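You operate a simulated robot arm through the tools that you are given. There is no shell and no other tool. Be economical: measure what you need, move in short steps, check, and stop when the job is done.

You run a simulated robot arm. Do the job below in one go: nothing can be reset, and whatever is moved stays where it is left.

## Task
Fold the grey t-shirt with the flaps of the folding board.
Fine: both sides over. Lay each flap flat again and leave the t-shirt on the board.
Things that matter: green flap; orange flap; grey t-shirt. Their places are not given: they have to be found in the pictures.

The check looks at the end state, three seconds after you hand in, the way a careful person would. Anything else that was tipped, shoved, dropped, spilled or broken makes it a failure. Flat cloth is picked up by pressing the open fingertips on it (5 to 10 N) and closing them slowly along it; thin cloth reads only 2 to 8 mm in the jaws.

## Robot
A 6-joint arm with a two-finger parallel gripper, fixed in place. Base frame: the origin is at the foot of the arm, x ahead of it, y to its left, z up; the work surface is at about z = 808. Readings come in mm, degrees, newtons and seconds.
With the tool pointing down near the work surface it reaches from about 180 to 760 mm from the base axis. Its first joint turns from -166.0 to 166.0 degrees. Payload 3.91 kg.
Tool frame: the origin (TCP) lies between the finger pads and is the grasp point; the fingertips stand 30 mm ahead of it; z points along the fingers, y is the line along which they close. The gripper opens to 110 mm. The fingers are 20 mm wide and 10 mm thick; the gripper's body (48 by 112 mm) begins 55 mm behind the TCP.
Orientation is told as [roll, pitch, yaw] about the base's x, y, z axes, in that order, counted from this pose: with the fingers straight down and closing along the base's y, the tool's x points along the base's -x, its y along +y and its z along -z.

## Interface
- The arm moves only by the tool move_arm. Its argument "moves" is a list of rows, each a list of 7 numbers: the turn, a rotation vector about the tool's x, y, z in units of 8 degrees (1.0 is 8 degrees), then the shift along the tool's x, y, z in units of 25 mm (1.0 is 25 mm), then the gripper command, from -1 (shut) to 1 (fully open), values between in proportion. In form: [[ax, ay, az, x, y, z, grip], ...]. A call has 1 to 10 rows; each row shifts and turns the commanded pose from where the row before left it, along the tool's axes as they then stand. A call with a number of a shift or a turn outside -1 to 1 is refused whole. Each row takes 0.2 s and may step no farther than 50 mm and 8.6 degrees from the row before; otherwise, or with a gripper value out of range, the whole call is refused. A pose out of reach is approached as far as the arm can. The call stops where the force on the tool passes 90 N (or 10 N more than at its start, if that is more) or the arm is blocked; 0.2 s more then pass. Each finger travels about 45 mm/s and halts on what it meets, pressing with about 31 N; the grip force reading is that of the motor and also rises with nothing between the fingers. The clock runs only during rows and for 0.2 s after the last one: add rows that do not move to give the fingers time. It gives the time, the measured TCP pose, the force on the tool (base axes), the opening and the grip force at its end, in the units of the frame above (readings bear some noise).
- Cameras (640 x 400 px; columns grow to the right, rows downward): "scene" is fixed at [400.6, 651.2, 1560.4]; the picture's right is [-0.91, 0.42, 0.00], its down [0.38, 0.84, -0.39] and it looks along [-0.16, -0.35, -0.92] (base axes); focal length 342 px, centre (320, 200). "wrist" rides on the gripper at [71, 22, -107] in the tool frame; the picture's right is [-0.29, 0.96, 0.00], its down [-0.76, -0.23, -0.61] and it looks along [-0.58, -0.18, 0.79] (tool axes); focal length 243 px, centre (320, 200).
- grab_frame(camera): a new picture of that camera. No time passes.
- raise_lower(by): slides the trunk up (or, below 0, down) by that many mm; the arm rides with it, the base frame stays. It gives what a move gives, with no picture.
- pixel_to_xyz(camera, pixels): for up to 12 pixels [column, row] of the newest picture of that camera ("zoom" is the newest enlarged one), the place [x, y, z] in the base frame of the surface seen there, good to about 2 mm. No time passes.
- inspect(camera, box): a new picture of the part [left, top, right, bottom] of that camera's present view, enlarged. No time passes.
- hand_in(): hands the job in; it is judged then, once.

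Work in short steps. Measure before you move; look again where a grasp or a placing could have gone wrong, and mend it. You have 80 turns and 46 pictures in all, those below and enlarged ones among them. Open the gripper and draw the arm clear of the work before you hand the job in, unless the task says otherwise; then end with one line.

The tools are called after ">>>" by a JSON object that holds its "method" and its "body". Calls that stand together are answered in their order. move_arm: Moves the arm, as the interface text tells. Its arguments: {"type":"object","properties":{"moves":{"type":"array"}},"required":["moves"]} The other tools are called the same way: raise_lower (by) slides the trunk up or down; grab_frame (camera) takes a picture; pixel_to_xyz (camera, pixels) gives the place of the surface under pixels of a picture; inspect (camera, box) takes an enlarged picture of a part of a camera's view; hand_in () hands the job in.

At the start:

```text
t: 0.0
tcp_pos: [270.5, 363.7, 1069.7]
tool_rot: [0.0, 0.0, 0.0]
force: [-0.4, -1.0, -0.5]
grip_width: 109.9
grasp_force: 0.0
trunk travel left (down, up): [-500.0, 90.0]
```

scene: 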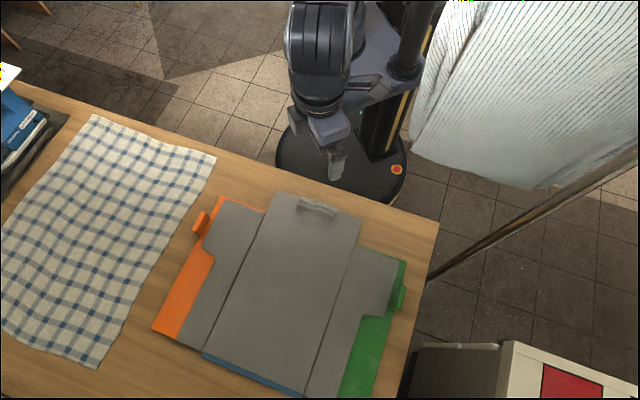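
wrist: 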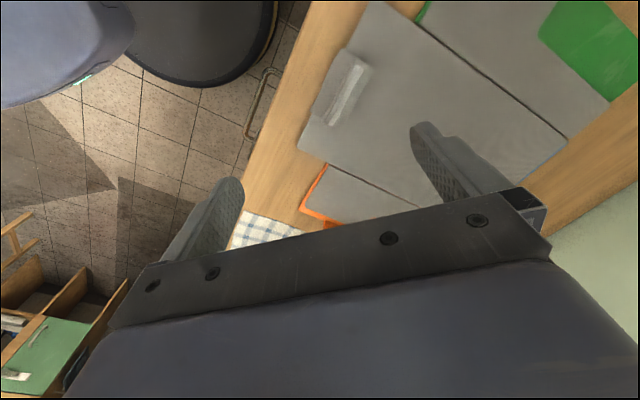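

The scene shows the board with an orange tab near (201,222) and a green tab near (400,290). I measure these, the flap corners and the hinge lines.

>>> {"method": "inspect", "body": {"camera": "scene", "box": [140, 170, 440, 400]}}

>>> {"method": "pixel_to_xyz", "body": {"camera": "scene", "pixels": [[201, 222], [195, 232], [206, 213], [222, 198], [153, 328], [400, 290], [404, 262], [397, 308], [262, 212], [205, 345], [355, 245], [310, 390]]}}

```text
1.74 times, centred on (290, 285) of scene
```

zoom: 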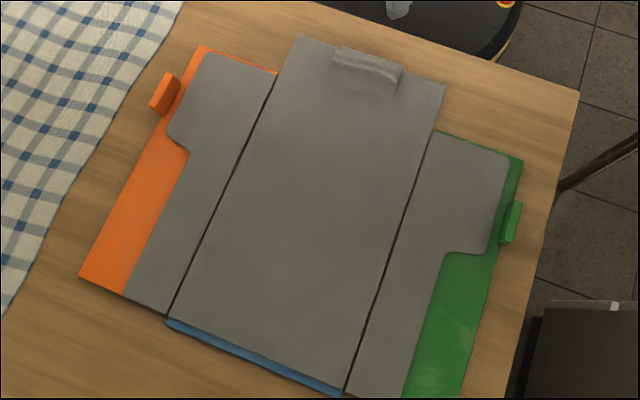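

```text
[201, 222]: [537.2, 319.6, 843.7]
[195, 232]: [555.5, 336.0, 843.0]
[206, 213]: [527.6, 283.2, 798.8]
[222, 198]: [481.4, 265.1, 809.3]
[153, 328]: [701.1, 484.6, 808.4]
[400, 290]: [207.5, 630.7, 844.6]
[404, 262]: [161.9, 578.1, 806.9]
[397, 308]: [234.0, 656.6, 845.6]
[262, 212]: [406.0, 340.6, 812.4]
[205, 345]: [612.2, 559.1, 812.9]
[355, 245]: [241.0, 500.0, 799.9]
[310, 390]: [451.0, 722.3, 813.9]
```

Next I look more closely at the two tabs.

>>> {"method": "inspect", "body": {"camera": "scene", "box": [160, 190, 240, 240]}}

```text
8.00 times, centred on (200, 215) of scene
```

zoom: 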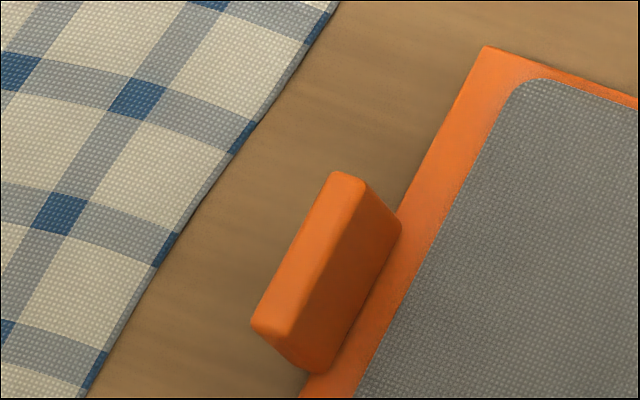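

The tab is an upright plate; I measure its top corners, foot and the neighbouring surfaces.

>>> {"method": "pixel_to_xyz", "body": {"camera": "zoom", "pixels": [[335, 180], [360, 190], [262, 322], [288, 328], [312, 255], [395, 225], [310, 365], [355, 290], [485, 55], [420, 230], [560, 150], [200, 200]]}}

>>> {"method": "inspect", "body": {"camera": "scene", "box": [360, 250, 440, 300]}}

```text
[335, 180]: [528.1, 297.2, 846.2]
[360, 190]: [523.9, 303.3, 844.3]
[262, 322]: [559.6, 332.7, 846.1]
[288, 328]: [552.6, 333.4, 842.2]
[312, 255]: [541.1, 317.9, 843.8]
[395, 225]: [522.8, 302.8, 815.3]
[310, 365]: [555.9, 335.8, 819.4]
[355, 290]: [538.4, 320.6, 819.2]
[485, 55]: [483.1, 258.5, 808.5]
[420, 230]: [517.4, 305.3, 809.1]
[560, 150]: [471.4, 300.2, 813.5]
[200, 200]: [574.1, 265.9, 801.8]
```

```text
8.00 times, centred on (400, 275) of scene
```

zoom: 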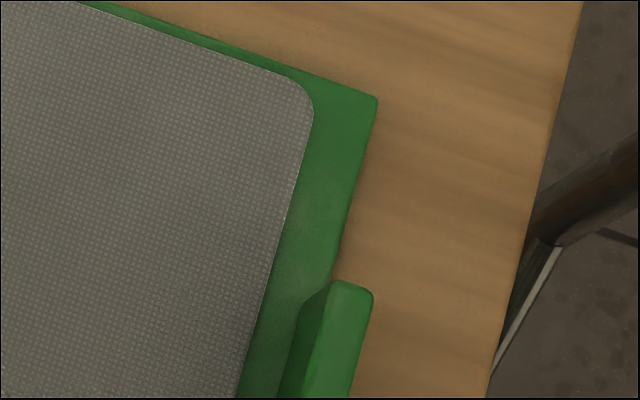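

Orange tab: centre ≈ (541,316), top z 846, about 42 mm long, with its plane parallel to the hinge (direction ≈46.3°). I will grip it by its ends with the tool y along the hinge, so first I turn the tool about its axis at height, away from anything.

>>> {"method": "move_arm", "body": {"moves": [[0, 0, -1, 0, 0, 0, 0.3], [0, 0, -1, 0, 0, 0, 0.3], [0, 0, -1, 0, 0, 0, 0.3], [0, 0, -1, 0, 0, 0, 0.3], [0, 0, -1, 0, 0, 0, 0.3], [0, 0, -1, 0, 0, 0, 0.3], [0, 0, -1, 0, 0, 0, 0.3], [0, 0, -1, 0, 0, 0, 0.3]]}}

>>> {"method": "pixel_to_xyz", "body": {"camera": "zoom", "pixels": [[345, 285], [330, 395], [365, 295], [345, 390], [375, 100], [300, 200], [335, 250], [450, 100]]}}

```text
t: 1.8
tcp_pos: [270.6, 365.1, 1068.8]
tool_rot: [0.0, 0.0, 64.1]
force: [0.4, 0.7, 1.0]
grip_width: 71.5
grasp_force: 0.0
trunk travel left (down, up): [-500.0, 90.0]
```

```text
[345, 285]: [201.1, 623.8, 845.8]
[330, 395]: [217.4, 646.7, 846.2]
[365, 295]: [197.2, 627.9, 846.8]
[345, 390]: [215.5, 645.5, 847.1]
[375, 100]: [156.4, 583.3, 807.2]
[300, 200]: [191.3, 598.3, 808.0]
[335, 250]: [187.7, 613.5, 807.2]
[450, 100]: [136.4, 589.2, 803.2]
```

The turn works as expected (yaw +64). I carry on to yaw 136.3.

>>> {"method": "move_arm", "body": {"moves": [[0, 0, -1, 0, 0, 0, 0.3], [0, 0, -1, 0, 0, 0, 0.3], [0, 0, -1, 0, 0, 0, 0.3], [0, 0, -1, 0, 0, 0, 0.3], [0, 0, -1, 0, 0, 0, 0.3], [0, 0, -1, 0, 0, 0, 0.3], [0, 0, -1, 0, 0, 0, 0.3], [0, 0, -1, 0, 0, 0, 0.3], [0, 0, -1, 0, 0, 0, 0.3]]}}

```text
t: 3.8
tcp_pos: [270.1, 365.2, 1068.7]
tool_rot: [0.1, 0.1, 136.2]
force: [0.7, -1.0, 0.5]
grip_width: 71.9
grasp_force: 0.0
trunk travel left (down, up): [-500.0, 90.0]
```

Now I shift over the tab: +230 mm along tool x and −151 mm along tool y.

>>> {"method": "move_arm", "body": {"moves": [[0, 0, 0, 0.919, -0.606, 0, 0.3], [0, 0, 0, 0.919, -0.606, 0, 0.3], [0, 0, 0, 0.919, -0.606, 0, 0.3], [0, 0, 0, 0.919, -0.606, 0, 0.3], [0, 0, 0, 0.919, -0.606, 0, 0.3], [0, 0, 0, 0.919, -0.606, 0, 0.3], [0, 0, 0, 0.919, -0.606, 0, 0.3], [0, 0, 0, 0.919, -0.606, 0, 0.3], [0, 0, 0, 0.919, -0.606, 0, 0.3], [0, 0, 0, 0.919, -0.606, 0, 0.3]]}}

```text
t: 6.0
tcp_pos: [544.0, 314.3, 1067.4]
tool_rot: [0.1, 0.0, 136.1]
force: [-0.7, 0.0, -0.1]
grip_width: 71.6
grasp_force: 0.1
trunk travel left (down, up): [-500.0, 90.0]
```

Over the tab, off by about 3 mm. I correct that and come down to z ≈ 900, then look.

>>> {"method": "move_arm", "body": {"moves": [[0, 0, 0, -0.136, 0.13, 1, 0.3], [0, 0, 0, 0, 0, 1, 0.3], [0, 0, 0, 0, 0, 1, 0.3], [0, 0, 0, 0, 0, 1, 0.3], [0, 0, 0, 0, 0, 1, 0.3], [0, 0, 0, 0, 0, 1, 0.3], [0, 0, 0, 0, 0, 0.6, 0.3]]}}

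>>> {"method": "grab_frame", "body": {"camera": "wrist"}}

>>> {"method": "grab_frame", "body": {"camera": "scene"}}

```text
t: 7.6
tcp_pos: [537.5, 314.2, 904.1]
tool_rot: [0.0, 0.0, 136.0]
force: [-0.7, -0.3, -0.3]
grip_width: 71.5
grasp_force: 0.1
trunk travel left (down, up): [-500.0, 90.0]
```

```text
40 pictures are left
```

wrist: 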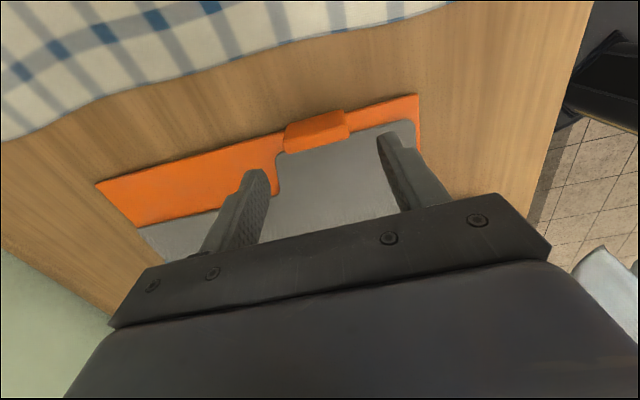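

```text
39 pictures are left
```

scene: 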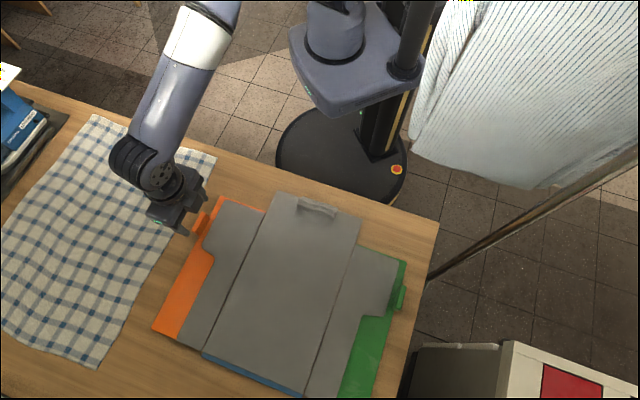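

The tab, seen in the wrist picture at (317,130), is in line with the fingers. I correct 3 mm and lower to TCP z ≈ 851, so the tips straddle the tab's ends just above the flap.

>>> {"method": "move_arm", "body": {"moves": [[0, 0, 0, 0.04, -0.14, 0.5, 0.3], [0, 0, 0, 0, 0, 0.5, 0.3], [0, 0, 0, 0, 0, 0.5, 0.3], [0, 0, 0, 0, 0, 0.5, 0.3], [0, 0, 0, 0, 0, 0.1, 0.3]]}}

>>> {"method": "grab_frame", "body": {"camera": "wrist"}}

>>> {"method": "inspect", "body": {"camera": "scene", "box": [140, 170, 260, 245]}}

```text
t: 8.8
tcp_pos: [540.0, 317.8, 852.2]
tool_rot: [0.0, 0.1, 136.0]
force: [-0.6, -0.1, -0.2]
grip_width: 71.3
grasp_force: 0.0
trunk travel left (down, up): [-500.0, 90.0]
```

```text
38 pictures are left
```

wrist: 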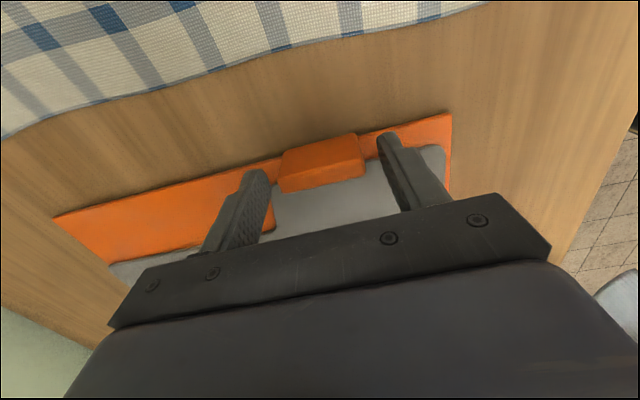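

```text
5.33 times, centred on (200, 208) of scene
```

zoom: 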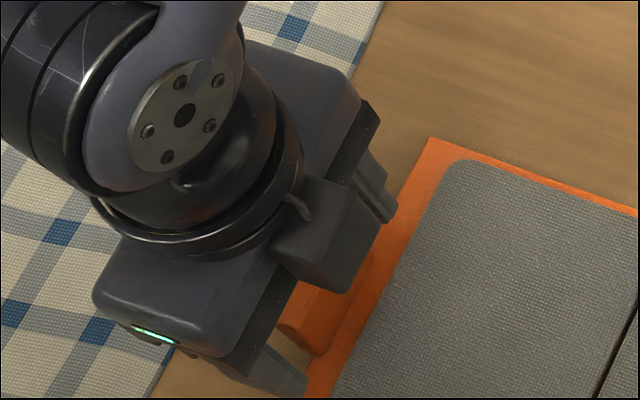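

The tab sits between the fingers (wrist picture, (320,165)). I close slowly on its ends.

>>> {"method": "move_arm", "body": {"moves": [[0, 0, 0, 0, 0, 0, 0.0], [0, 0, 0, 0, 0, 0, -0.2], [0, 0, 0, 0, 0, 0, -0.3], [0, 0, 0, 0, 0, 0, -0.5], [0, 0, 0, 0, 0, 0, -0.5]]}}

```text
t: 10.0
tcp_pos: [539.0, 315.8, 851.2]
tool_rot: [0.1, 0.0, 136.0]
force: [-10.4, -9.8, -1.6]
grip_width: 49.3
grasp_force: 44.9
trunk travel left (down, up): [-500.0, 90.0]
```

Tab gripped at 49 mm (force (−10,−10), a mm off centre along the hinge, which I relieve). Now I lift the flap the first 20° of its arc about the hinge (n≈57, radius ≈117 mm), tilting the tool with it, and check the force.

>>> {"method": "move_arm", "body": {"moves": [[0, 0.5375, 0, -0.262, 0.06, -0.794, -0.5], [0, 0.5375, 0, -0.34, 0, -0.771, -0.5]]}}

>>> {"method": "grab_frame", "body": {"camera": "scene"}}

```text
t: 10.6
tcp_pos: [527.7, 327.2, 889.5]
tool_rot: [0.0, 8.6, 135.9]
force: [-1.6, 1.7, -10.6]
grip_width: 49.9
grasp_force: 45.0
trunk travel left (down, up): [-500.0, 90.0]
```

```text
36 pictures are left
```

scene: 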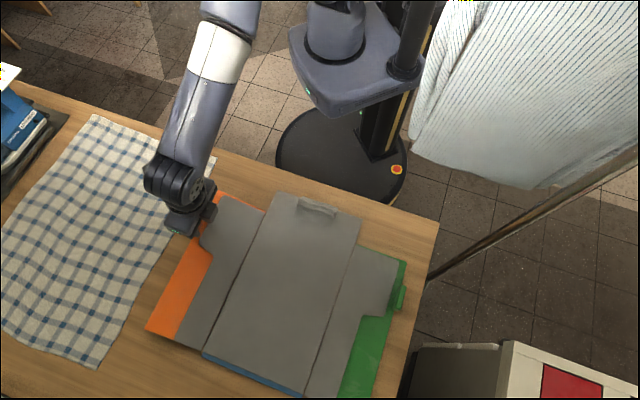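

The flap follows well; the pose is within 1.5 mm of plan and the force is small. I go on to about 60°.

>>> {"method": "move_arm", "body": {"moves": [[0, 0.5375, 0, -0.45, 0, -0.745, -0.5], [0, 0.5375, 0, -0.486, 0, -0.702, -0.5], [0, 0.5375, 0, -0.554, 0, -0.657, -0.5], [0, 0.5375, 0, -0.618, 0, -0.603, -0.5]]}}

>>> {"method": "grab_frame", "body": {"camera": "scene"}}

```text
t: 11.6
tcp_pos: [480.1, 375.6, 941.6]
tool_rot: [-0.2, 25.8, 136.0]
force: [9.5, 2.1, -6.2]
grip_width: 49.7
grasp_force: 44.6
trunk travel left (down, up): [-500.0, 90.0]
```

```text
35 pictures are left
```

scene: 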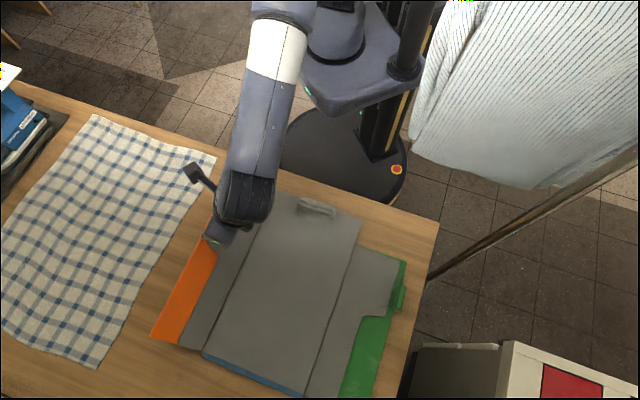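

At about 60°: TCP is 2–4 mm outside the planned arc with only ~11 N. I correct inward and go on to ~90°.

>>> {"method": "move_arm", "body": {"moves": [[0, 0.5375, 0, -0.83, 0, -0.437, -0.5], [0, 0.5375, 0, -0.725, 0, -0.486, -0.5], [0, 0.5375, 0, -0.773, 0, -0.414, -0.5]]}}

>>> {"method": "grab_frame", "body": {"camera": "wrist"}}

```text
t: 12.4
tcp_pos: [431.9, 422.4, 942.5]
tool_rot: [-0.2, 38.7, 136.0]
force: [18.5, 11.7, 11.0]
grip_width: 49.8
grasp_force: 44.8
trunk travel left (down, up): [-500.0, 90.0]
```

```text
34 pictures are left
```

wrist: 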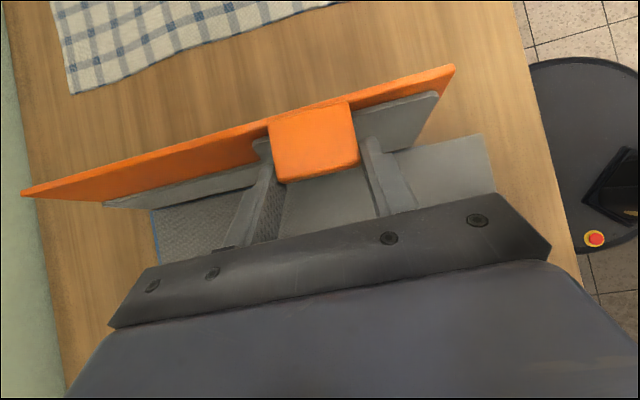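

The flap stands about upright, the cloth rides on it, and the grip holds at 49.8 mm. A 21 N side force along the hinge shows a small offset, which I relieve, then fold on to ~120°.

>>> {"method": "move_arm", "body": {"moves": [[0, 0.5375, 0, -0.823, -0.08, -0.315, -0.5], [0, 0.5375, 0, -0.836, 0, -0.274, -0.5], [0, 0.5375, 0, -0.87, 0, -0.187, -0.5]]}}

>>> {"method": "grab_frame", "body": {"camera": "scene"}}

```text
t: 13.2
tcp_pos: [391.2, 463.1, 911.4]
tool_rot: [0.2, 51.7, 136.3]
force: [20.4, 18.0, 7.3]
grip_width: 49.5
grasp_force: 45.0
trunk travel left (down, up): [-500.0, 90.0]
```

```text
33 pictures are left
```

scene: 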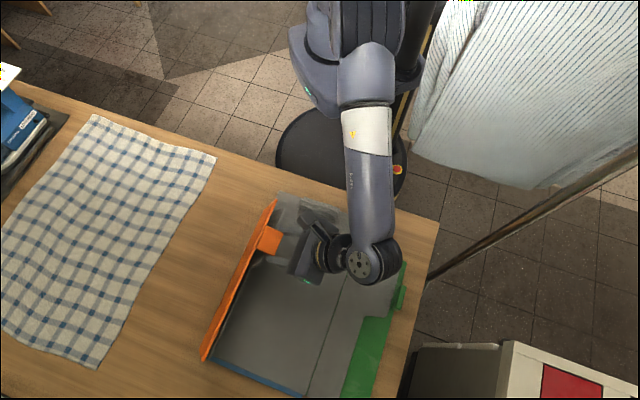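

The flap is past upright (edge seen from (272,200) to (203,358)), tab still held. I relieve the hinge-wise force by 3 mm and fold on to ~140°.

>>> {"method": "move_arm", "body": {"moves": [[0, 0.5375, 0, -0.882, -0.1, -0.128, -0.5], [0, 0.5375, 0, -0.892, -0.02, -0.033, -0.5]]}}

>>> {"method": "inspect", "body": {"camera": "scene", "box": [180, 170, 436, 330]}}

```text
t: 13.8
tcp_pos: [366.6, 484.5, 874.6]
tool_rot: [1.1, 60.3, 137.1]
force: [-0.6, 0.6, -1.0]
grip_width: 28.3
grasp_force: 0.9
trunk travel left (down, up): [-500.0, 90.0]
```

```text
2.50 times, centred on (308, 250) of scene
```

zoom: 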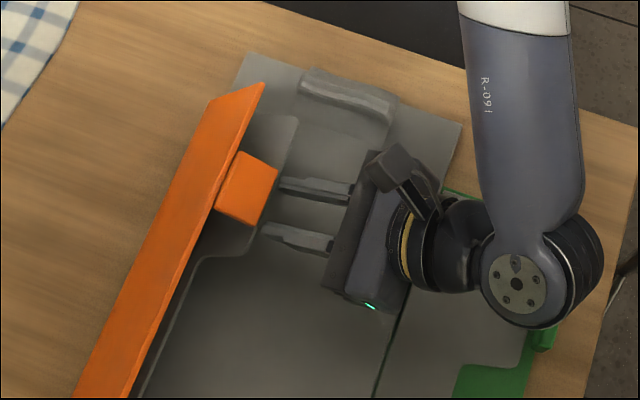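

The fingers slipped off the tab (opening 28 mm); the flap stands beyond upright at ~125°. I draw the tool back along its axis so that it is out of the way.

>>> {"method": "move_arm", "body": {"moves": [[0, 0, 0, 0, 0, -1, -0.5], [0, 0, 0, 0, 0, -1, -0.5], [0, 0, 0, 0.5, 0, -1, -0.5], [0, 0, 0, 1, 0, -0.5, -1], [0, 0, 0, 1, 0, 0, -1]]}}

>>> {"method": "grab_frame", "body": {"camera": "scene"}}

```text
t: 15.0
tcp_pos: [336.6, 517.8, 977.3]
tool_rot: [0.0, 60.1, 136.1]
force: [0.3, -0.3, 0.2]
grip_width: 0.1
grasp_force: 24.0
trunk travel left (down, up): [-500.0, 90.0]
```

```text
31 pictures are left
```

scene: 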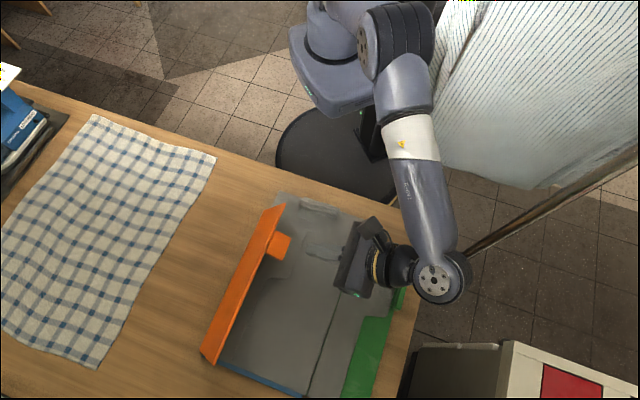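

The flap seems to stay where it was. I measure its upper edge and foot to get its angle.

>>> {"method": "pixel_to_xyz", "body": {"camera": "scene", "pixels": [[281, 206], [272, 225], [250, 270], [225, 330], [262, 214], [240, 255], [205, 350], [280, 243], [264, 262], [320, 210]]}}

```text
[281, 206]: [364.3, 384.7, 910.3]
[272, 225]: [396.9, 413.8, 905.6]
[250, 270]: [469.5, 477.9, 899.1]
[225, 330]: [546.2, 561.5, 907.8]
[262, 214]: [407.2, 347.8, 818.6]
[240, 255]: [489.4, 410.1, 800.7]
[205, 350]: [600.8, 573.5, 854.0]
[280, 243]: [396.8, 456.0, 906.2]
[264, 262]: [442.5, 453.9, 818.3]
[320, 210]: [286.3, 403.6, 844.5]
```

The edge stands at n≈1, z≈906, i.e. the flap rests at ~119°. I set the tool upright again with fingers closed, above everything, to go round behind the flap and push it over.

>>> {"method": "move_arm", "body": {"moves": [[0, -1, 0, 0, 0, 0, -1], [0, -1, 0, 0, 0, 0, -1], [0, -1, 0, 0, 0, 0, -1], [0, -1, 0, 0, 0, 0, -1], [0, -1, 0, 0, 0, 0, -1], [0, -1, 0, 0, 0, 0, -1], [0, -1, 0, 0, 0, -0.5, -1], [0, -0.5, 0, 0, 0, -0.3, -1]]}}

>>> {"method": "move_arm", "body": {"moves": [[0, 0, 0, 0.9, -0.2, 0, -1], [0, 0, 0, 0.9, -0.2, 0, -1], [0, 0, 0, 0.9, -0.2, 0, -1], [0, 0, 0, 0.9, -0.2, 0, -1], [0, 0, 0, 0.9, -0.2, 0, -1], [0, 0, 0, 0.9, -0.2, 0, -1], [0, 0, 0, 0.9, -0.2, 0, -1], [0, 0, 0, 0.8, -0.2, 0, -1]]}}

```text
t: 16.8
tcp_pos: [335.6, 518.7, 996.6]
tool_rot: [0.0, 0.1, 136.0]
force: [-1.1, 0.0, 0.2]
grip_width: 0.1
grasp_force: 30.9
trunk travel left (down, up): [-500.0, 90.0]
```

```text
t: 18.6
tcp_pos: [491.9, 424.9, 998.2]
tool_rot: [0.0, 0.3, 135.9]
force: [-0.4, 0.0, 0.0]
grip_width: 0.2
grasp_force: 30.6
trunk travel left (down, up): [-500.0, 90.0]
```

Now behind the flap (n≈62). I lower the tips to z ≈ 880 and push inward gently.

>>> {"method": "move_arm", "body": {"moves": [[0, 0, 0, 0, 0, 0.9, -1], [0, 0, 0, 0, 0, 0.9, -1], [0, 0, 0, 0, 0, 0.9, -1], [0, 0, 0, 0, 0, 0.8, -1]]}}

>>> {"method": "move_arm", "body": {"moves": [[0, 0, 0, -0.8, 0, 0, -1], [0, 0, 0, -0.8, 0, 0, -1], [0, 0, 0, -0.8, 0, 0, -1], [0, 0, 0, -0.6, 0, 0.3, -1], [0, 0, 0, -0.6, 0, 0.4, -1]]}}

>>> {"method": "grab_frame", "body": {"camera": "scene"}}

```text
t: 19.6
tcp_pos: [492.1, 423.9, 909.7]
tool_rot: [0.0, 0.1, 136.0]
force: [0.0, -0.2, -0.1]
grip_width: 0.1
grasp_force: 30.4
trunk travel left (down, up): [-500.0, 90.0]
```

```text
t: 20.5
tcp_pos: [460.3, 453.4, 914.4]
tool_rot: [-0.8, 1.8, 135.3]
force: [24.0, -33.1, 10.7]
grip_width: 0.0
grasp_force: 31.1
trunk travel left (down, up): [-500.0, 90.0]
stopped in row 4: the force on the tool passed its limit (the readings are from after the stop); the commanded pose is now the measured one
```

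```text
30 pictures are left
```

scene: 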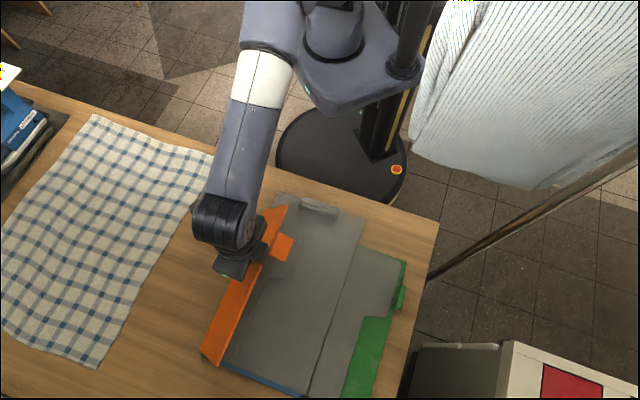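

The push met a hard stop at >90 N, so the hinge seems to be limited around 120°. I back off and look at the cloth and flap.

>>> {"method": "move_arm", "body": {"moves": [[0, 0, 0, 0.8, 0, 0, -1], [0, 0, 0, 0.8, 0, -0.5, -1], [0, 0, 0, 0.5, 0, -0.8, -1]]}}

>>> {"method": "inspect", "body": {"camera": "scene", "box": [180, 180, 420, 400]}}

```text
t: 21.3
tcp_pos: [491.9, 422.9, 945.0]
tool_rot: [-0.4, 1.5, 135.6]
force: [0.6, -0.9, 0.0]
grip_width: 0.0
grasp_force: 31.2
trunk travel left (down, up): [-500.0, 90.0]
```

```text
1.82 times, centred on (300, 290) of scene
```

zoom: 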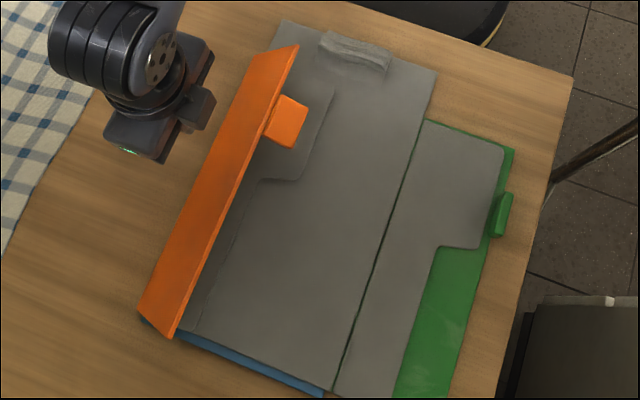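

The orange flap stands at its ~119° stop and the cloth side has fallen flat onto the middle (zoom (300,170)), so this side is folded. To lay the flap back in a controlled way I go round above it to re-grip the tab from the inside.

>>> {"method": "move_arm", "body": {"moves": [[0, 0, 0, 0, 0, -1, -1], [0, 0, 0, 0, 0, -1, -1], [0, 0, 0, 0, 0, -0.6, -0.5], [0, 0, 0, -0.91, 0.24, 0, 0], [0, 0, 0, -0.91, 0.24, 0, 0.3], [0, 0, 0, -0.91, 0.24, 0, 0.3], [0, 0, 0, -0.91, 0.24, 0, 0.3], [0, 0, 0, -0.91, 0.24, 0, 0.3], [0, 0, 0, -0.91, 0.24, 0, 0.3], [0, 0, 0, -0.91, 0.24, 0, 0.3]]}}

>>> {"method": "move_arm", "body": {"moves": [[0, 0.9, 0, 0, 0, 0, 0.3], [0, 0.9, 0, 0, 0, 0, 0.3], [0, 0.9, 0, 0, 0, 0, 0.3], [0, 0.9, 0, 0, 0, 0, 0.3], [0, 0.9, 0, 0, 0, 0, 0.3], [0, 0.9, 0, 0, 0, 0, 0.3], [0, 0.85, 0, 0, 0, 0, 0.3], [0, 0, 0, 0, 0, 0, 0.3]]}}

```text
t: 23.5
tcp_pos: [347.1, 508.6, 1005.6]
tool_rot: [-0.4, 1.5, 135.5]
force: [-1.3, 0.3, 0.3]
grip_width: 71.6
grasp_force: 0.0
trunk travel left (down, up): [-500.0, 90.0]
```

```text
t: 25.3
tcp_pos: [346.6, 507.9, 1006.1]
tool_rot: [-0.8, 51.7, 135.1]
force: [0.5, 0.4, -0.2]
grip_width: 71.3
grasp_force: 0.0
trunk travel left (down, up): [-500.0, 90.0]
```

Tool tilted 51.7° at n≈−100. I drop to the approach line of the tab and advance partway, then check with the wrist camera.

>>> {"method": "move_arm", "body": {"moves": [[0.118, 0, -0.093, -0.7, 0.05, 0.66, 0.3], [0, 0, 0, -0.7, 0, 0.66, 0.3], [0, 0, 0, 0, 0, 1, 0.3]]}}

>>> {"method": "grab_frame", "body": {"camera": "wrist"}}

>>> {"method": "inspect", "body": {"camera": "scene", "box": [240, 190, 336, 250]}}

```text
t: 26.1
tcp_pos: [363.3, 490.6, 940.9]
tool_rot: [-0.6, 51.5, 136.4]
force: [0.2, 0.5, 0.2]
grip_width: 71.5
grasp_force: 0.0
trunk travel left (down, up): [-500.0, 90.0]
```

```text
28 pictures are left
```

wrist: 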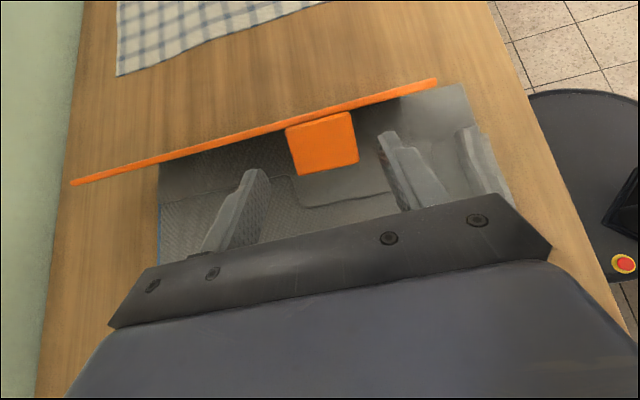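

```text
6.67 times, centred on (288, 220) of scene
```

zoom: 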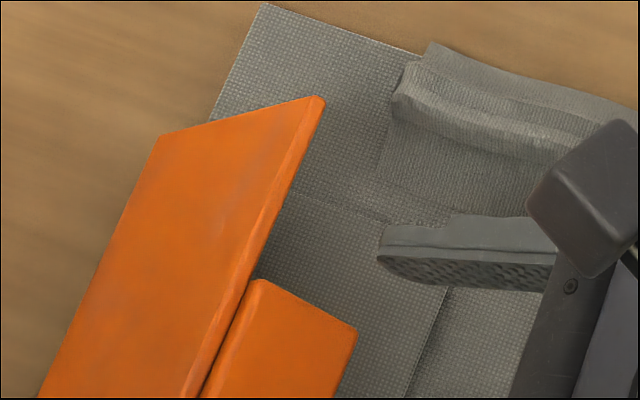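

The tab (wrist (322,143)) is centred between the fingers. I advance 48 mm and close.

>>> {"method": "move_arm", "body": {"moves": [[0, 0, 0, 0, 0, 0.7, 0.3], [0, 0, 0, 0, 0, 0.7, 0.3], [0, 0, 0, 0, 0, 0.54, 0.3], [0, 0, 0, 0, 0, 0, 0], [0, 0, 0, 0, 0, 0, -0.3], [0, 0, 0, 0, 0, 0, -0.5], [0, 0, 0, 0, 0, 0, -0.5]]}}

>>> {"method": "grab_frame", "body": {"camera": "wrist"}}

```text
t: 27.7
tcp_pos: [390.6, 464.1, 912.4]
tool_rot: [-0.7, 51.5, 136.2]
force: [-10.2, -10.7, -2.7]
grip_width: 49.6
grasp_force: 45.0
trunk travel left (down, up): [-500.0, 90.0]
```

```text
26 pictures are left
```

wrist: 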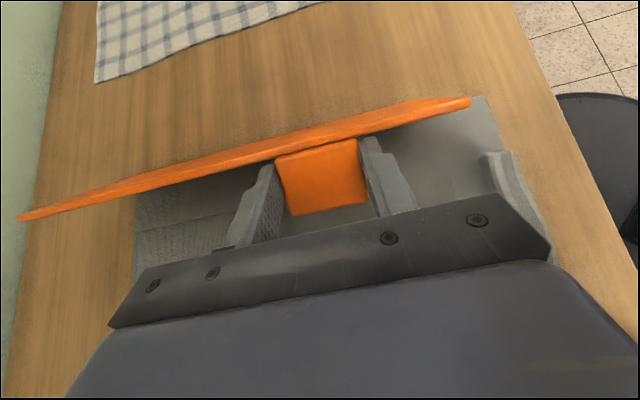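

Tab re-gripped at 49.6 mm. I swing the flap back along the same arc, first to ~90°.

>>> {"method": "move_arm", "body": {"moves": [[0, -0.5375, 0, 0.86, 0.06, 0.23, -0.5], [0, -0.5375, 0, 0.836, 0.01, 0.274, -0.5], [0, -0.5375, 0, 0.815, 0.01, 0.335, -0.5]]}}

```text
t: 28.5
tcp_pos: [430.8, 424.3, 943.3]
tool_rot: [-0.4, 38.4, 136.6]
force: [-8.7, -0.6, -14.5]
grip_width: 50.0
grasp_force: 45.2
trunk travel left (down, up): [-500.0, 90.0]
```

Following well (force ≈17 N). I go on to ~60°.

>>> {"method": "move_arm", "body": {"moves": [[0, -0.5375, 0, 0.81, 0.02, 0.46, -0.5], [0, -0.5375, 0, 0.74, 0.02, 0.49, -0.5], [0, -0.5375, 0, 0.72, 0.02, 0.563, -0.5]]}}

```text
t: 29.3
tcp_pos: [477.5, 376.1, 944.2]
tool_rot: [-0.3, 25.8, 136.6]
force: [-14.1, -1.9, -7.0]
grip_width: 50.4
grasp_force: 44.6
trunk travel left (down, up): [-500.0, 90.0]
```

Still on the arc. I lower on to ~30°.

>>> {"method": "move_arm", "body": {"moves": [[0, -0.5375, 0, 0.6, 0.02, 0.795, -0.5], [0, -0.5375, 0, 0.527, 0.02, 0.672, -0.5], [0, -0.5375, 0, 0.473, 0.02, 0.707, -0.5]]}}

```text
t: 30.1
tcp_pos: [521.4, 333.4, 908.2]
tool_rot: [-0.4, 12.8, 136.7]
force: [-3.4, -11.7, 14.8]
grip_width: 50.2
grasp_force: 45.3
trunk travel left (down, up): [-500.0, 90.0]
```

TCP is ~5 mm outside the planned arc with small forces; I trim this and lower the flap to the table.

>>> {"method": "move_arm", "body": {"moves": [[0, -0.5375, 0, 0.27, 0.02, 0.81, -0.5], [0, -0.5375, 0, 0.296, 0.02, 0.776, -0.5], [0, -0.5, 0, 0.21, 0.0, 0.77, -0.5]]}}

>>> {"method": "grab_frame", "body": {"camera": "scene"}}

```text
t: 30.9
tcp_pos: [541.6, 314.7, 851.9]
tool_rot: [-0.4, 0.1, 136.8]
force: [8.7, -17.1, 10.1]
grip_width: 50.2
grasp_force: 44.9
trunk travel left (down, up): [-500.0, 90.0]
```

```text
25 pictures are left
```

scene: 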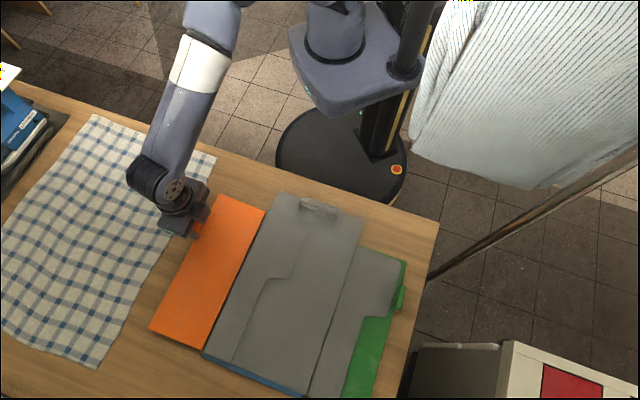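

The orange flap is flat again and its cloth side lies folded on the middle. I open the fingers and lift straight off.

>>> {"method": "move_arm", "body": {"moves": [[0, 0, 0, 0, 0, 0, 0], [0, 0, 0, 0, 0, 0, 0.3], [0, 0, 0, 0, 0, 0, 0.3], [0, 0, 0, 0, 0, -1, 0.3], [0, 0, 0, 0, 0, -1, 0.3], [0, 0, 0, 0, 0, -1, 0.3], [0, 0, 0, 0, 0, -1, 0.3], [0, 0, 0, 0, 0, -1, 0.3], [0, 0, 0, 0, 0, -1, 0.3], [0, 0, 0, 0, 0, -1, 0.3]]}}

>>> {"method": "inspect", "body": {"camera": "scene", "box": [376, 250, 424, 320]}}

```text
t: 33.1
tcp_pos: [540.1, 315.8, 1028.6]
tool_rot: [-0.4, 0.2, 136.7]
force: [-0.5, 0.1, -0.1]
grip_width: 71.5
grasp_force: 0.0
trunk travel left (down, up): [-500.0, 90.0]
```

```text
5.71 times, centred on (400, 285) of scene
```

zoom: 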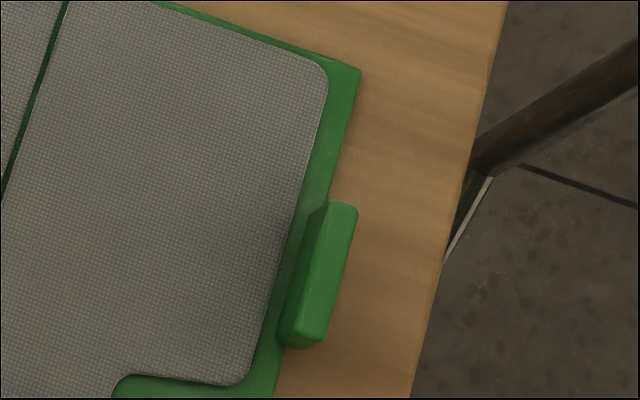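

I measure the green tab's top corners, its foot, and the green hinge line.

>>> {"method": "pixel_to_xyz", "body": {"camera": "zoom", "pixels": [[333, 205], [353, 210], [302, 338], [322, 337], [330, 270], [305, 260], [283, 342], [352, 70], [345, 130], [280, 385], [55, 40], [10, 170]]}}

>>> {"method": "pixel_to_xyz", "body": {"camera": "scene", "pixels": [[306, 390], [330, 320], [345, 278], [355, 252], [300, 198], [270, 330], [280, 260], [237, 330]]}}

```text
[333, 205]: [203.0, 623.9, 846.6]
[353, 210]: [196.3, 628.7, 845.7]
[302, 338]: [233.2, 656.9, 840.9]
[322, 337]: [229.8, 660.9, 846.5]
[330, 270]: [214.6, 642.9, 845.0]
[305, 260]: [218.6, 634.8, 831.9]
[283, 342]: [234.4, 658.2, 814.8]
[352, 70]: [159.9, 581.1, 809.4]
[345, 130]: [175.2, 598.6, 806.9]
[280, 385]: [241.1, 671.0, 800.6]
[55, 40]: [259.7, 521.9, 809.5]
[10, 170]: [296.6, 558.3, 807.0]
```

```text
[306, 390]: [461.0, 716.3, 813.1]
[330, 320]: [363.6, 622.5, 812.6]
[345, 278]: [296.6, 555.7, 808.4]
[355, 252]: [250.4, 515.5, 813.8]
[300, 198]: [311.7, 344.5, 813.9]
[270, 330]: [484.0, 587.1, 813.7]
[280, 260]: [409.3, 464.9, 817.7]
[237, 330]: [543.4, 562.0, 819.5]
```

Green tab centre ≈ (215.6, 642.6), the mirror image of the orange one (hinge at n≈−172). I turn the tool by −180° at height so that tool x points outward for green.

>>> {"method": "move_arm", "body": {"moves": [[0, 0, 1, 0, 0, 0, 0.3], [0, 0, 1, 0, 0, 0, 0.3], [0, 0, 1, 0, 0, 0, 0.3], [0, 0, 1, 0, 0, 0, 0.3], [0, 0, 1, 0, 0, 0, 0.3], [0, 0, 1, 0, 0, 0, 0.3], [0, 0, 1, 0, 0, 0, 0.3], [0, 0, 1, 0, 0, 0, 0.3], [0, 0, 1, 0, 0, 0, 0.3], [0, 0, 1, 0, 0, 0, 0.3]]}}

>>> {"method": "move_arm", "body": {"moves": [[0, 0, 1, 0, 0, 0, 0.3], [0, 0, 1, 0, 0, 0, 0.3], [0, 0, 1, 0, 0, 0, 0.3], [0, 0, 1, 0, 0, 0, 0.3], [0, 0, 1, 0, 0, 0, 0.3], [0, 0, 1, 0, 0, 0, 0.3], [0, 0, 1, 0, 0, 0, 0.3], [0, 0, 1, 0, 0, 0, 0.3], [0, 0, 1, 0, 0, 0, 0.3], [0, 0, 1, 0, 0, 0, 0.3]]}}

>>> {"method": "move_arm", "body": {"moves": [[0, 0, 1, 0, 0, 0, 0.3], [0, 0, 1, 0, 0, 0, 0.3], [0, 0, 0.55, 0, 0, 0, 0.3], [0, 0, 0, 0, 0, 0, 0.3]]}}

```text
t: 35.3
tcp_pos: [539.2, 316.0, 1028.2]
tool_rot: [-0.2, -0.4, 56.6]
force: [-0.4, -0.1, 0.6]
grip_width: 71.3
grasp_force: 0.0
trunk travel left (down, up): [-500.0, 90.0]
```

```text
t: 37.5
tcp_pos: [539.6, 317.7, 1027.5]
tool_rot: [0.3, -0.4, -23.4]
force: [-0.2, 0.2, 0.2]
grip_width: 71.6
grasp_force: 0.1
trunk travel left (down, up): [-500.0, 90.0]
```

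```text
t: 38.5
tcp_pos: [540.9, 316.7, 1027.9]
tool_rot: [0.4, -0.2, -43.6]
force: [0.7, 0.8, 0.1]
grip_width: 71.2
grasp_force: 0.1
trunk travel left (down, up): [-500.0, 90.0]
```

Orientation −43.6° as wanted. I move 460 mm along tool x across to above the green tab.

>>> {"method": "move_arm", "body": {"moves": [[0, 0, 0, 0.92, 0.023, 0, 0.3], [0, 0, 0, 0.92, 0.023, 0, 0.3], [0, 0, 0, 0.92, 0.023, 0, 0.3], [0, 0, 0, 0.92, 0.023, 0, 0.3], [0, 0, 0, 0.92, 0.023, 0, 0.3], [0, 0, 0, 0.92, 0.023, 0, 0.3], [0, 0, 0, 0.92, 0.023, 0, 0.3], [0, 0, 0, 0.92, 0.023, 0, 0.3], [0, 0, 0, 0.92, 0.023, 0, 0.3], [0, 0, 0, 0.92, 0.023, 0, 0.3]]}}

>>> {"method": "move_arm", "body": {"moves": [[0, 0, 0, 0.92, 0.023, 0, 0.3], [0, 0, 0, 0.92, 0.023, 0, 0.3], [0, 0, 0, 0.92, 0.023, 0, 0.3], [0, 0, 0, 0.92, 0.023, 0, 0.3], [0, 0, 0, 0.92, 0.023, 0, 0.3], [0, 0, 0, 0.92, 0.023, 0, 0.3], [0, 0, 0, 0.92, 0.023, 0, 0.3], [0, 0, 0, 0.92, 0.023, 0, 0.3], [0, 0, 0, 0.92, 0.023, 0, 0.3], [0, 0, 0, 0.92, 0.023, 0, 0.3]]}}

```text
t: 40.7
tcp_pos: [377.4, 479.7, 1027.1]
tool_rot: [0.4, -0.3, -43.6]
force: [-0.3, 0.6, 0.5]
grip_width: 71.6
grasp_force: 0.0
trunk travel left (down, up): [-500.0, 90.0]
```

```text
t: 42.9
tcp_pos: [214.6, 641.2, 1026.5]
tool_rot: [0.4, -0.2, -43.6]
force: [0.5, 0.6, -1.3]
grip_width: 71.7
grasp_force: 0.0
trunk travel left (down, up): [-500.0, 90.0]
```

On target within 2 mm. I descend to z ≈ 900 and check.

>>> {"method": "move_arm", "body": {"moves": [[0, 0, 0, 0, 0.04, 1, 0.3], [0, 0, 0, 0, 0, 1, 0.3], [0, 0, 0, 0, 0, 1, 0.3], [0, 0, 0, 0, 0, 1, 0.3], [0, 0, 0, 0, 0, 1, 0.3], [0, 0, 0, 0, 0, 0, 0.3]]}}

>>> {"method": "grab_frame", "body": {"camera": "wrist"}}

```text
t: 44.3
tcp_pos: [214.6, 643.7, 900.7]
tool_rot: [0.4, -0.2, -43.6]
force: [-0.4, -0.1, 0.5]
grip_width: 71.5
grasp_force: 0.0
trunk travel left (down, up): [-500.0, 90.0]
```

```text
23 pictures are left
```

wrist: 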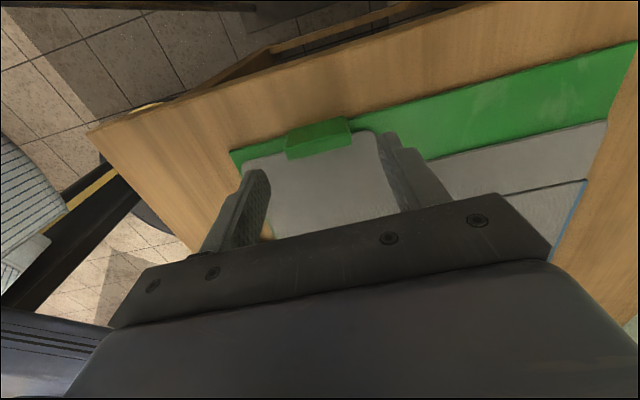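

The tab (wrist (320,138)) lines up between the fingers as the orange one did. I lower to z ≈ 851 and close.

>>> {"method": "move_arm", "body": {"moves": [[0, 0, 0, 0, 0, 0.5, 0.3], [0, 0, 0, 0, 0, 0.5, 0.3], [0, 0, 0, 0, 0, 0.5, 0.3], [0, 0, 0, 0, 0, 0.48, 0.3], [0, 0, 0, 0, 0, 0, 0.1], [0, 0, 0, 0, 0, 0, -0.2], [0, 0, 0, 0, 0, 0, -0.5], [0, 0, 0, 0, 0, 0, -0.5]]}}

>>> {"method": "grab_frame", "body": {"camera": "wrist"}}

```text
t: 46.1
tcp_pos: [213.7, 641.3, 851.8]
tool_rot: [0.1, -0.1, -43.7]
force: [-12.4, -16.5, 0.7]
grip_width: 49.4
grasp_force: 45.2
trunk travel left (down, up): [-500.0, 90.0]
```

```text
22 pictures are left
```

wrist: 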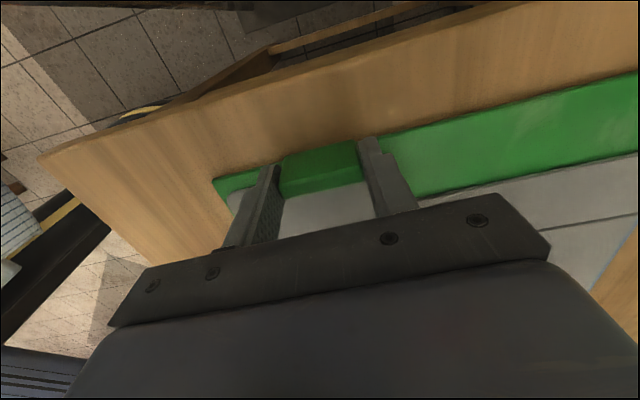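

Gripped at 49.4 mm. I lift with the same arc rows as before, relieving the 20 N hinge-wise offset, first to ~20°.

>>> {"method": "move_arm", "body": {"moves": [[0, 0.5375, 0, -0.262, -0.08, -0.794, -0.5], [0, 0.5375, 0, -0.34, 0, -0.771, -0.5]]}}

```text
t: 46.7
tcp_pos: [226.4, 629.6, 892.2]
tool_rot: [0.4, 8.3, -43.7]
force: [-9.9, -15.7, -10.8]
grip_width: 49.6
grasp_force: 44.8
trunk travel left (down, up): [-500.0, 90.0]
```

The flap rises normally. I trim 2–3 mm and go on to ~60°.

>>> {"method": "move_arm", "body": {"moves": [[0, 0.5375, 0, -0.52, -0.1, -0.66, -0.5], [0, 0.5375, 0, -0.486, 0, -0.702, -0.5], [0, 0.5375, 0, -0.554, 0, -0.657, -0.5], [0, 0.5375, 0, -0.618, 0, -0.603, -0.5]]}}

>>> {"method": "grab_frame", "body": {"camera": "scene"}}

```text
t: 47.7
tcp_pos: [274.4, 580.9, 941.7]
tool_rot: [0.6, 25.6, -43.4]
force: [-10.6, 1.7, 4.8]
grip_width: 50.0
grasp_force: 45.1
trunk travel left (down, up): [-500.0, 90.0]
```

```text
21 pictures are left
```

scene: 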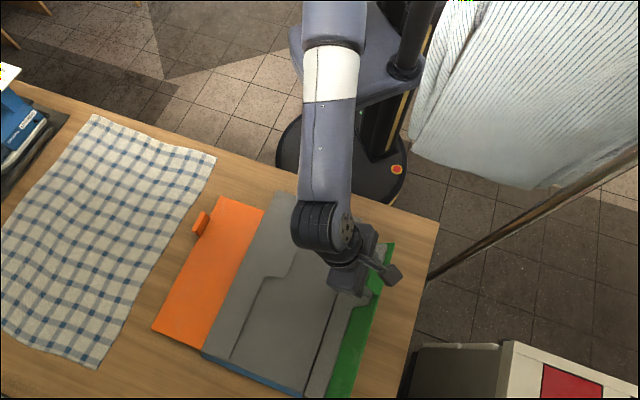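

Same state as orange had at ~60°. I repeat those rows to ~90°.

>>> {"method": "move_arm", "body": {"moves": [[0, 0.5375, 0, -0.83, 0, -0.437, -0.5], [0, 0.5375, 0, -0.725, 0, -0.486, -0.5], [0, 0.5375, 0, -0.773, 0, -0.414, -0.5]]}}

```text
t: 48.5
tcp_pos: [322.6, 532.6, 938.5]
tool_rot: [0.5, 38.5, -43.2]
force: [-7.2, -1.8, 12.4]
grip_width: 49.7
grasp_force: 45.5
trunk travel left (down, up): [-500.0, 90.0]
```

On the arc again. I go on to just short of the ~119° stop.

>>> {"method": "move_arm", "body": {"moves": [[0, 0.5375, 0, -0.75, 0, -0.36, -0.5], [0, 0.5375, 0, -0.836, 0, -0.274, -0.5], [0, 0.5375, 0, -0.8, 0, -0.18, -0.5], [0, 0, 0, 0, 0, 0, -0.5]]}}

>>> {"method": "grab_frame", "body": {"camera": "scene"}}

>>> {"method": "grab_frame", "body": {"camera": "wrist"}}

```text
t: 49.5
tcp_pos: [362.5, 493.3, 913.9]
tool_rot: [0.3, 51.5, -43.3]
force: [-30.4, -14.5, -9.6]
grip_width: 49.5
grasp_force: 44.9
trunk travel left (down, up): [-500.0, 90.0]
```

```text
20 pictures are left
```

scene: 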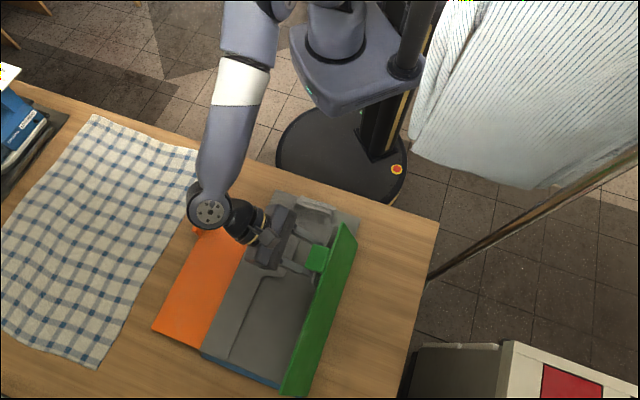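

```text
19 pictures are left
```

wrist: 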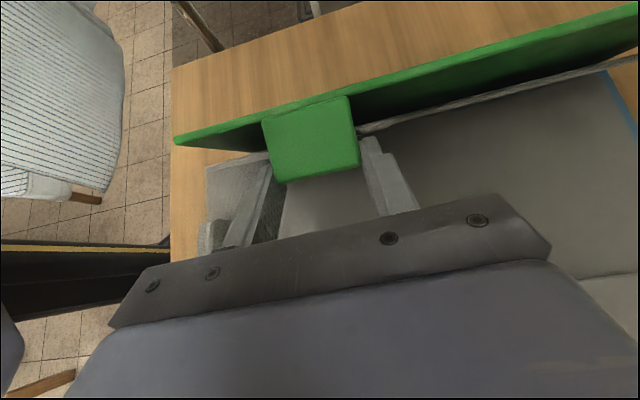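

Tab held near the stop; a cloth edge (wrist (480,95)) still seems to be standing up behind the tab. I wait a second for it to fall and look again.

>>> {"method": "move_arm", "body": {"moves": [[0, 0, 0, 0, 0, 0, -0.5], [0, 0, 0, 0, 0, 0, -0.5], [0, 0, 0, 0, 0, 0, -0.5], [0, 0, 0, 0, 0, 0, -0.5], [0, 0, 0, 0, 0, 0, -0.5], [0, 0, 0, 0, 0, 0, -0.5]]}}

>>> {"method": "grab_frame", "body": {"camera": "wrist"}}

>>> {"method": "inspect", "body": {"camera": "scene", "box": [200, 185, 392, 400]}}

```text
t: 50.9
tcp_pos: [362.2, 494.3, 913.3]
tool_rot: [0.1, 51.3, -43.3]
force: [-33.7, -18.5, -21.5]
grip_width: 49.3
grasp_force: 45.1
trunk travel left (down, up): [-500.0, 90.0]
```

```text
18 pictures are left
```

wrist: 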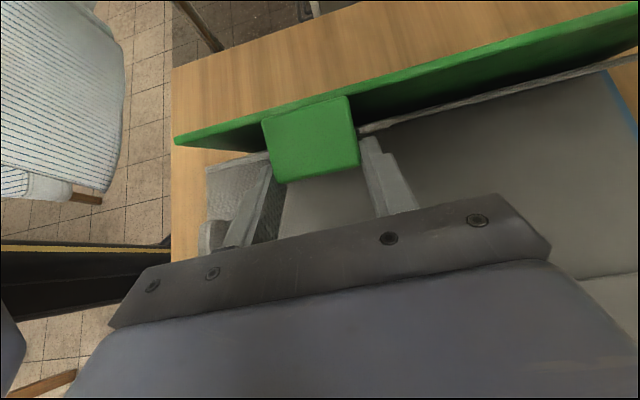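

```text
1.86 times, centred on (296, 292) of scene
```

zoom: 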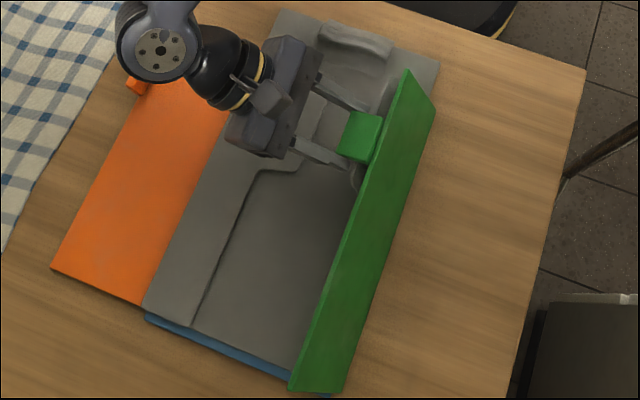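

I measure the cloth surface along the ridge and around it to see whether it lies flat.

>>> {"method": "pixel_to_xyz", "body": {"camera": "wrist", "pixels": [[480, 95], [480, 103], [480, 115], [480, 140], [560, 75], [560, 90], [500, 160], [330, 195], [230, 180], [380, 128], [580, 180], [600, 290]]}}

>>> {"method": "pixel_to_xyz", "body": {"camera": "zoom", "pixels": [[355, 180], [350, 170], [330, 200], [300, 270], [320, 250], [280, 340], [310, 110], [310, 130], [340, 115], [365, 105], [260, 210], [240, 260]]}}

```text
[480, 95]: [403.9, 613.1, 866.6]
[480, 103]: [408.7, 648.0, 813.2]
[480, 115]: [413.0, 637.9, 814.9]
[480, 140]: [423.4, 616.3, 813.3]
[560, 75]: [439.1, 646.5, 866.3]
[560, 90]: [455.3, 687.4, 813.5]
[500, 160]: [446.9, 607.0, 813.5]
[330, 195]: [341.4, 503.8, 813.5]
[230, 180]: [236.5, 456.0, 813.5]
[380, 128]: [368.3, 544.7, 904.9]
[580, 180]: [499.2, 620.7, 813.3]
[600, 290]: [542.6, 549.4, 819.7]
```

```text
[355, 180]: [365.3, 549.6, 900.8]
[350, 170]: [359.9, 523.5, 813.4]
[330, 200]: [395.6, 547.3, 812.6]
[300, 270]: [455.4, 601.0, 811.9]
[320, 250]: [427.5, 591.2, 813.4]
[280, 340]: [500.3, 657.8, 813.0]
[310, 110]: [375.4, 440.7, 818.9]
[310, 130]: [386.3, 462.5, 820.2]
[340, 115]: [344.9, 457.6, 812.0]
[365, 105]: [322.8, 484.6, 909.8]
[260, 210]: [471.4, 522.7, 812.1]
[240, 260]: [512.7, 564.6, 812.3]
```

The green side's cloth still leans on the flap (ridge at z≈866; the flap is at ~118°). I ease it on a few degrees more to the stop and relieve the hinge-wise force.

>>> {"method": "move_arm", "body": {"moves": [[0, 0.15, 0, -0.22, -0.06, -0.04, -0.5], [0, 0.15, 0, -0.22, -0.04, -0.03, -0.5], [0, 0, 0, 0, 0, 0, -0.5], [0, 0, 0, 0, 0, 0, -0.5]]}}

>>> {"method": "grab_frame", "body": {"camera": "wrist"}}

```text
t: 51.9
tcp_pos: [367.5, 488.4, 907.5]
tool_rot: [0.7, 53.7, -43.0]
force: [-30.9, -4.3, -8.9]
grip_width: 49.3
grasp_force: 44.4
trunk travel left (down, up): [-500.0, 90.0]
```

```text
16 pictures are left
```

wrist: 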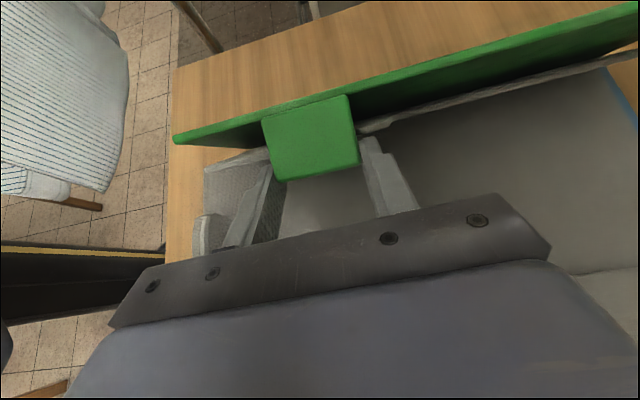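

The cloth is still leaning; the sleeve is probably resting on my fingers. The flap keeps itself at the stop when released, so I open, draw back along the tool axis, and wait.

>>> {"method": "move_arm", "body": {"moves": [[0, 0, 0, 0, 0, 0, -0.05], [0, 0, 0, 0, 0, 0, 0.1], [0, 0, 0, 0, 0, -1, 0.1], [0, 0, 0, 0, 0, -1, 0.1], [0, 0, 0, 0.3, 0, -1, 0.1], [0, 0, 0, 0.5, 0, -1, 0.1], [0, 0, 0, 0, 0, 0, 0.1], [0, 0, 0, 0, 0, 0, 0.1]]}}

>>> {"method": "grab_frame", "body": {"camera": "wrist"}}

```text
t: 53.7
tcp_pos: [419.5, 440.1, 981.2]
tool_rot: [0.7, 53.8, -43.0]
force: [0.3, -0.8, 0.0]
grip_width: 60.5
grasp_force: 0.1
trunk travel left (down, up): [-500.0, 90.0]
```

```text
15 pictures are left
```

wrist: 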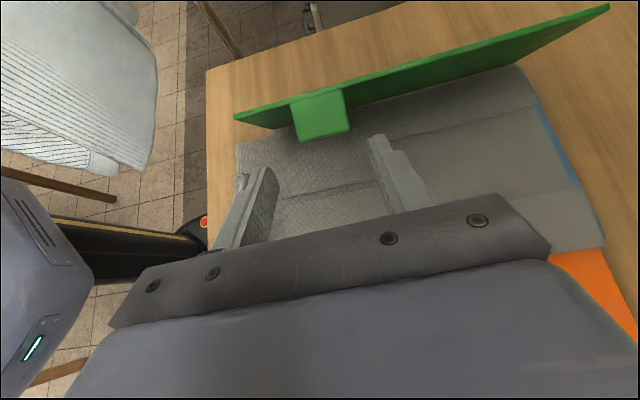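

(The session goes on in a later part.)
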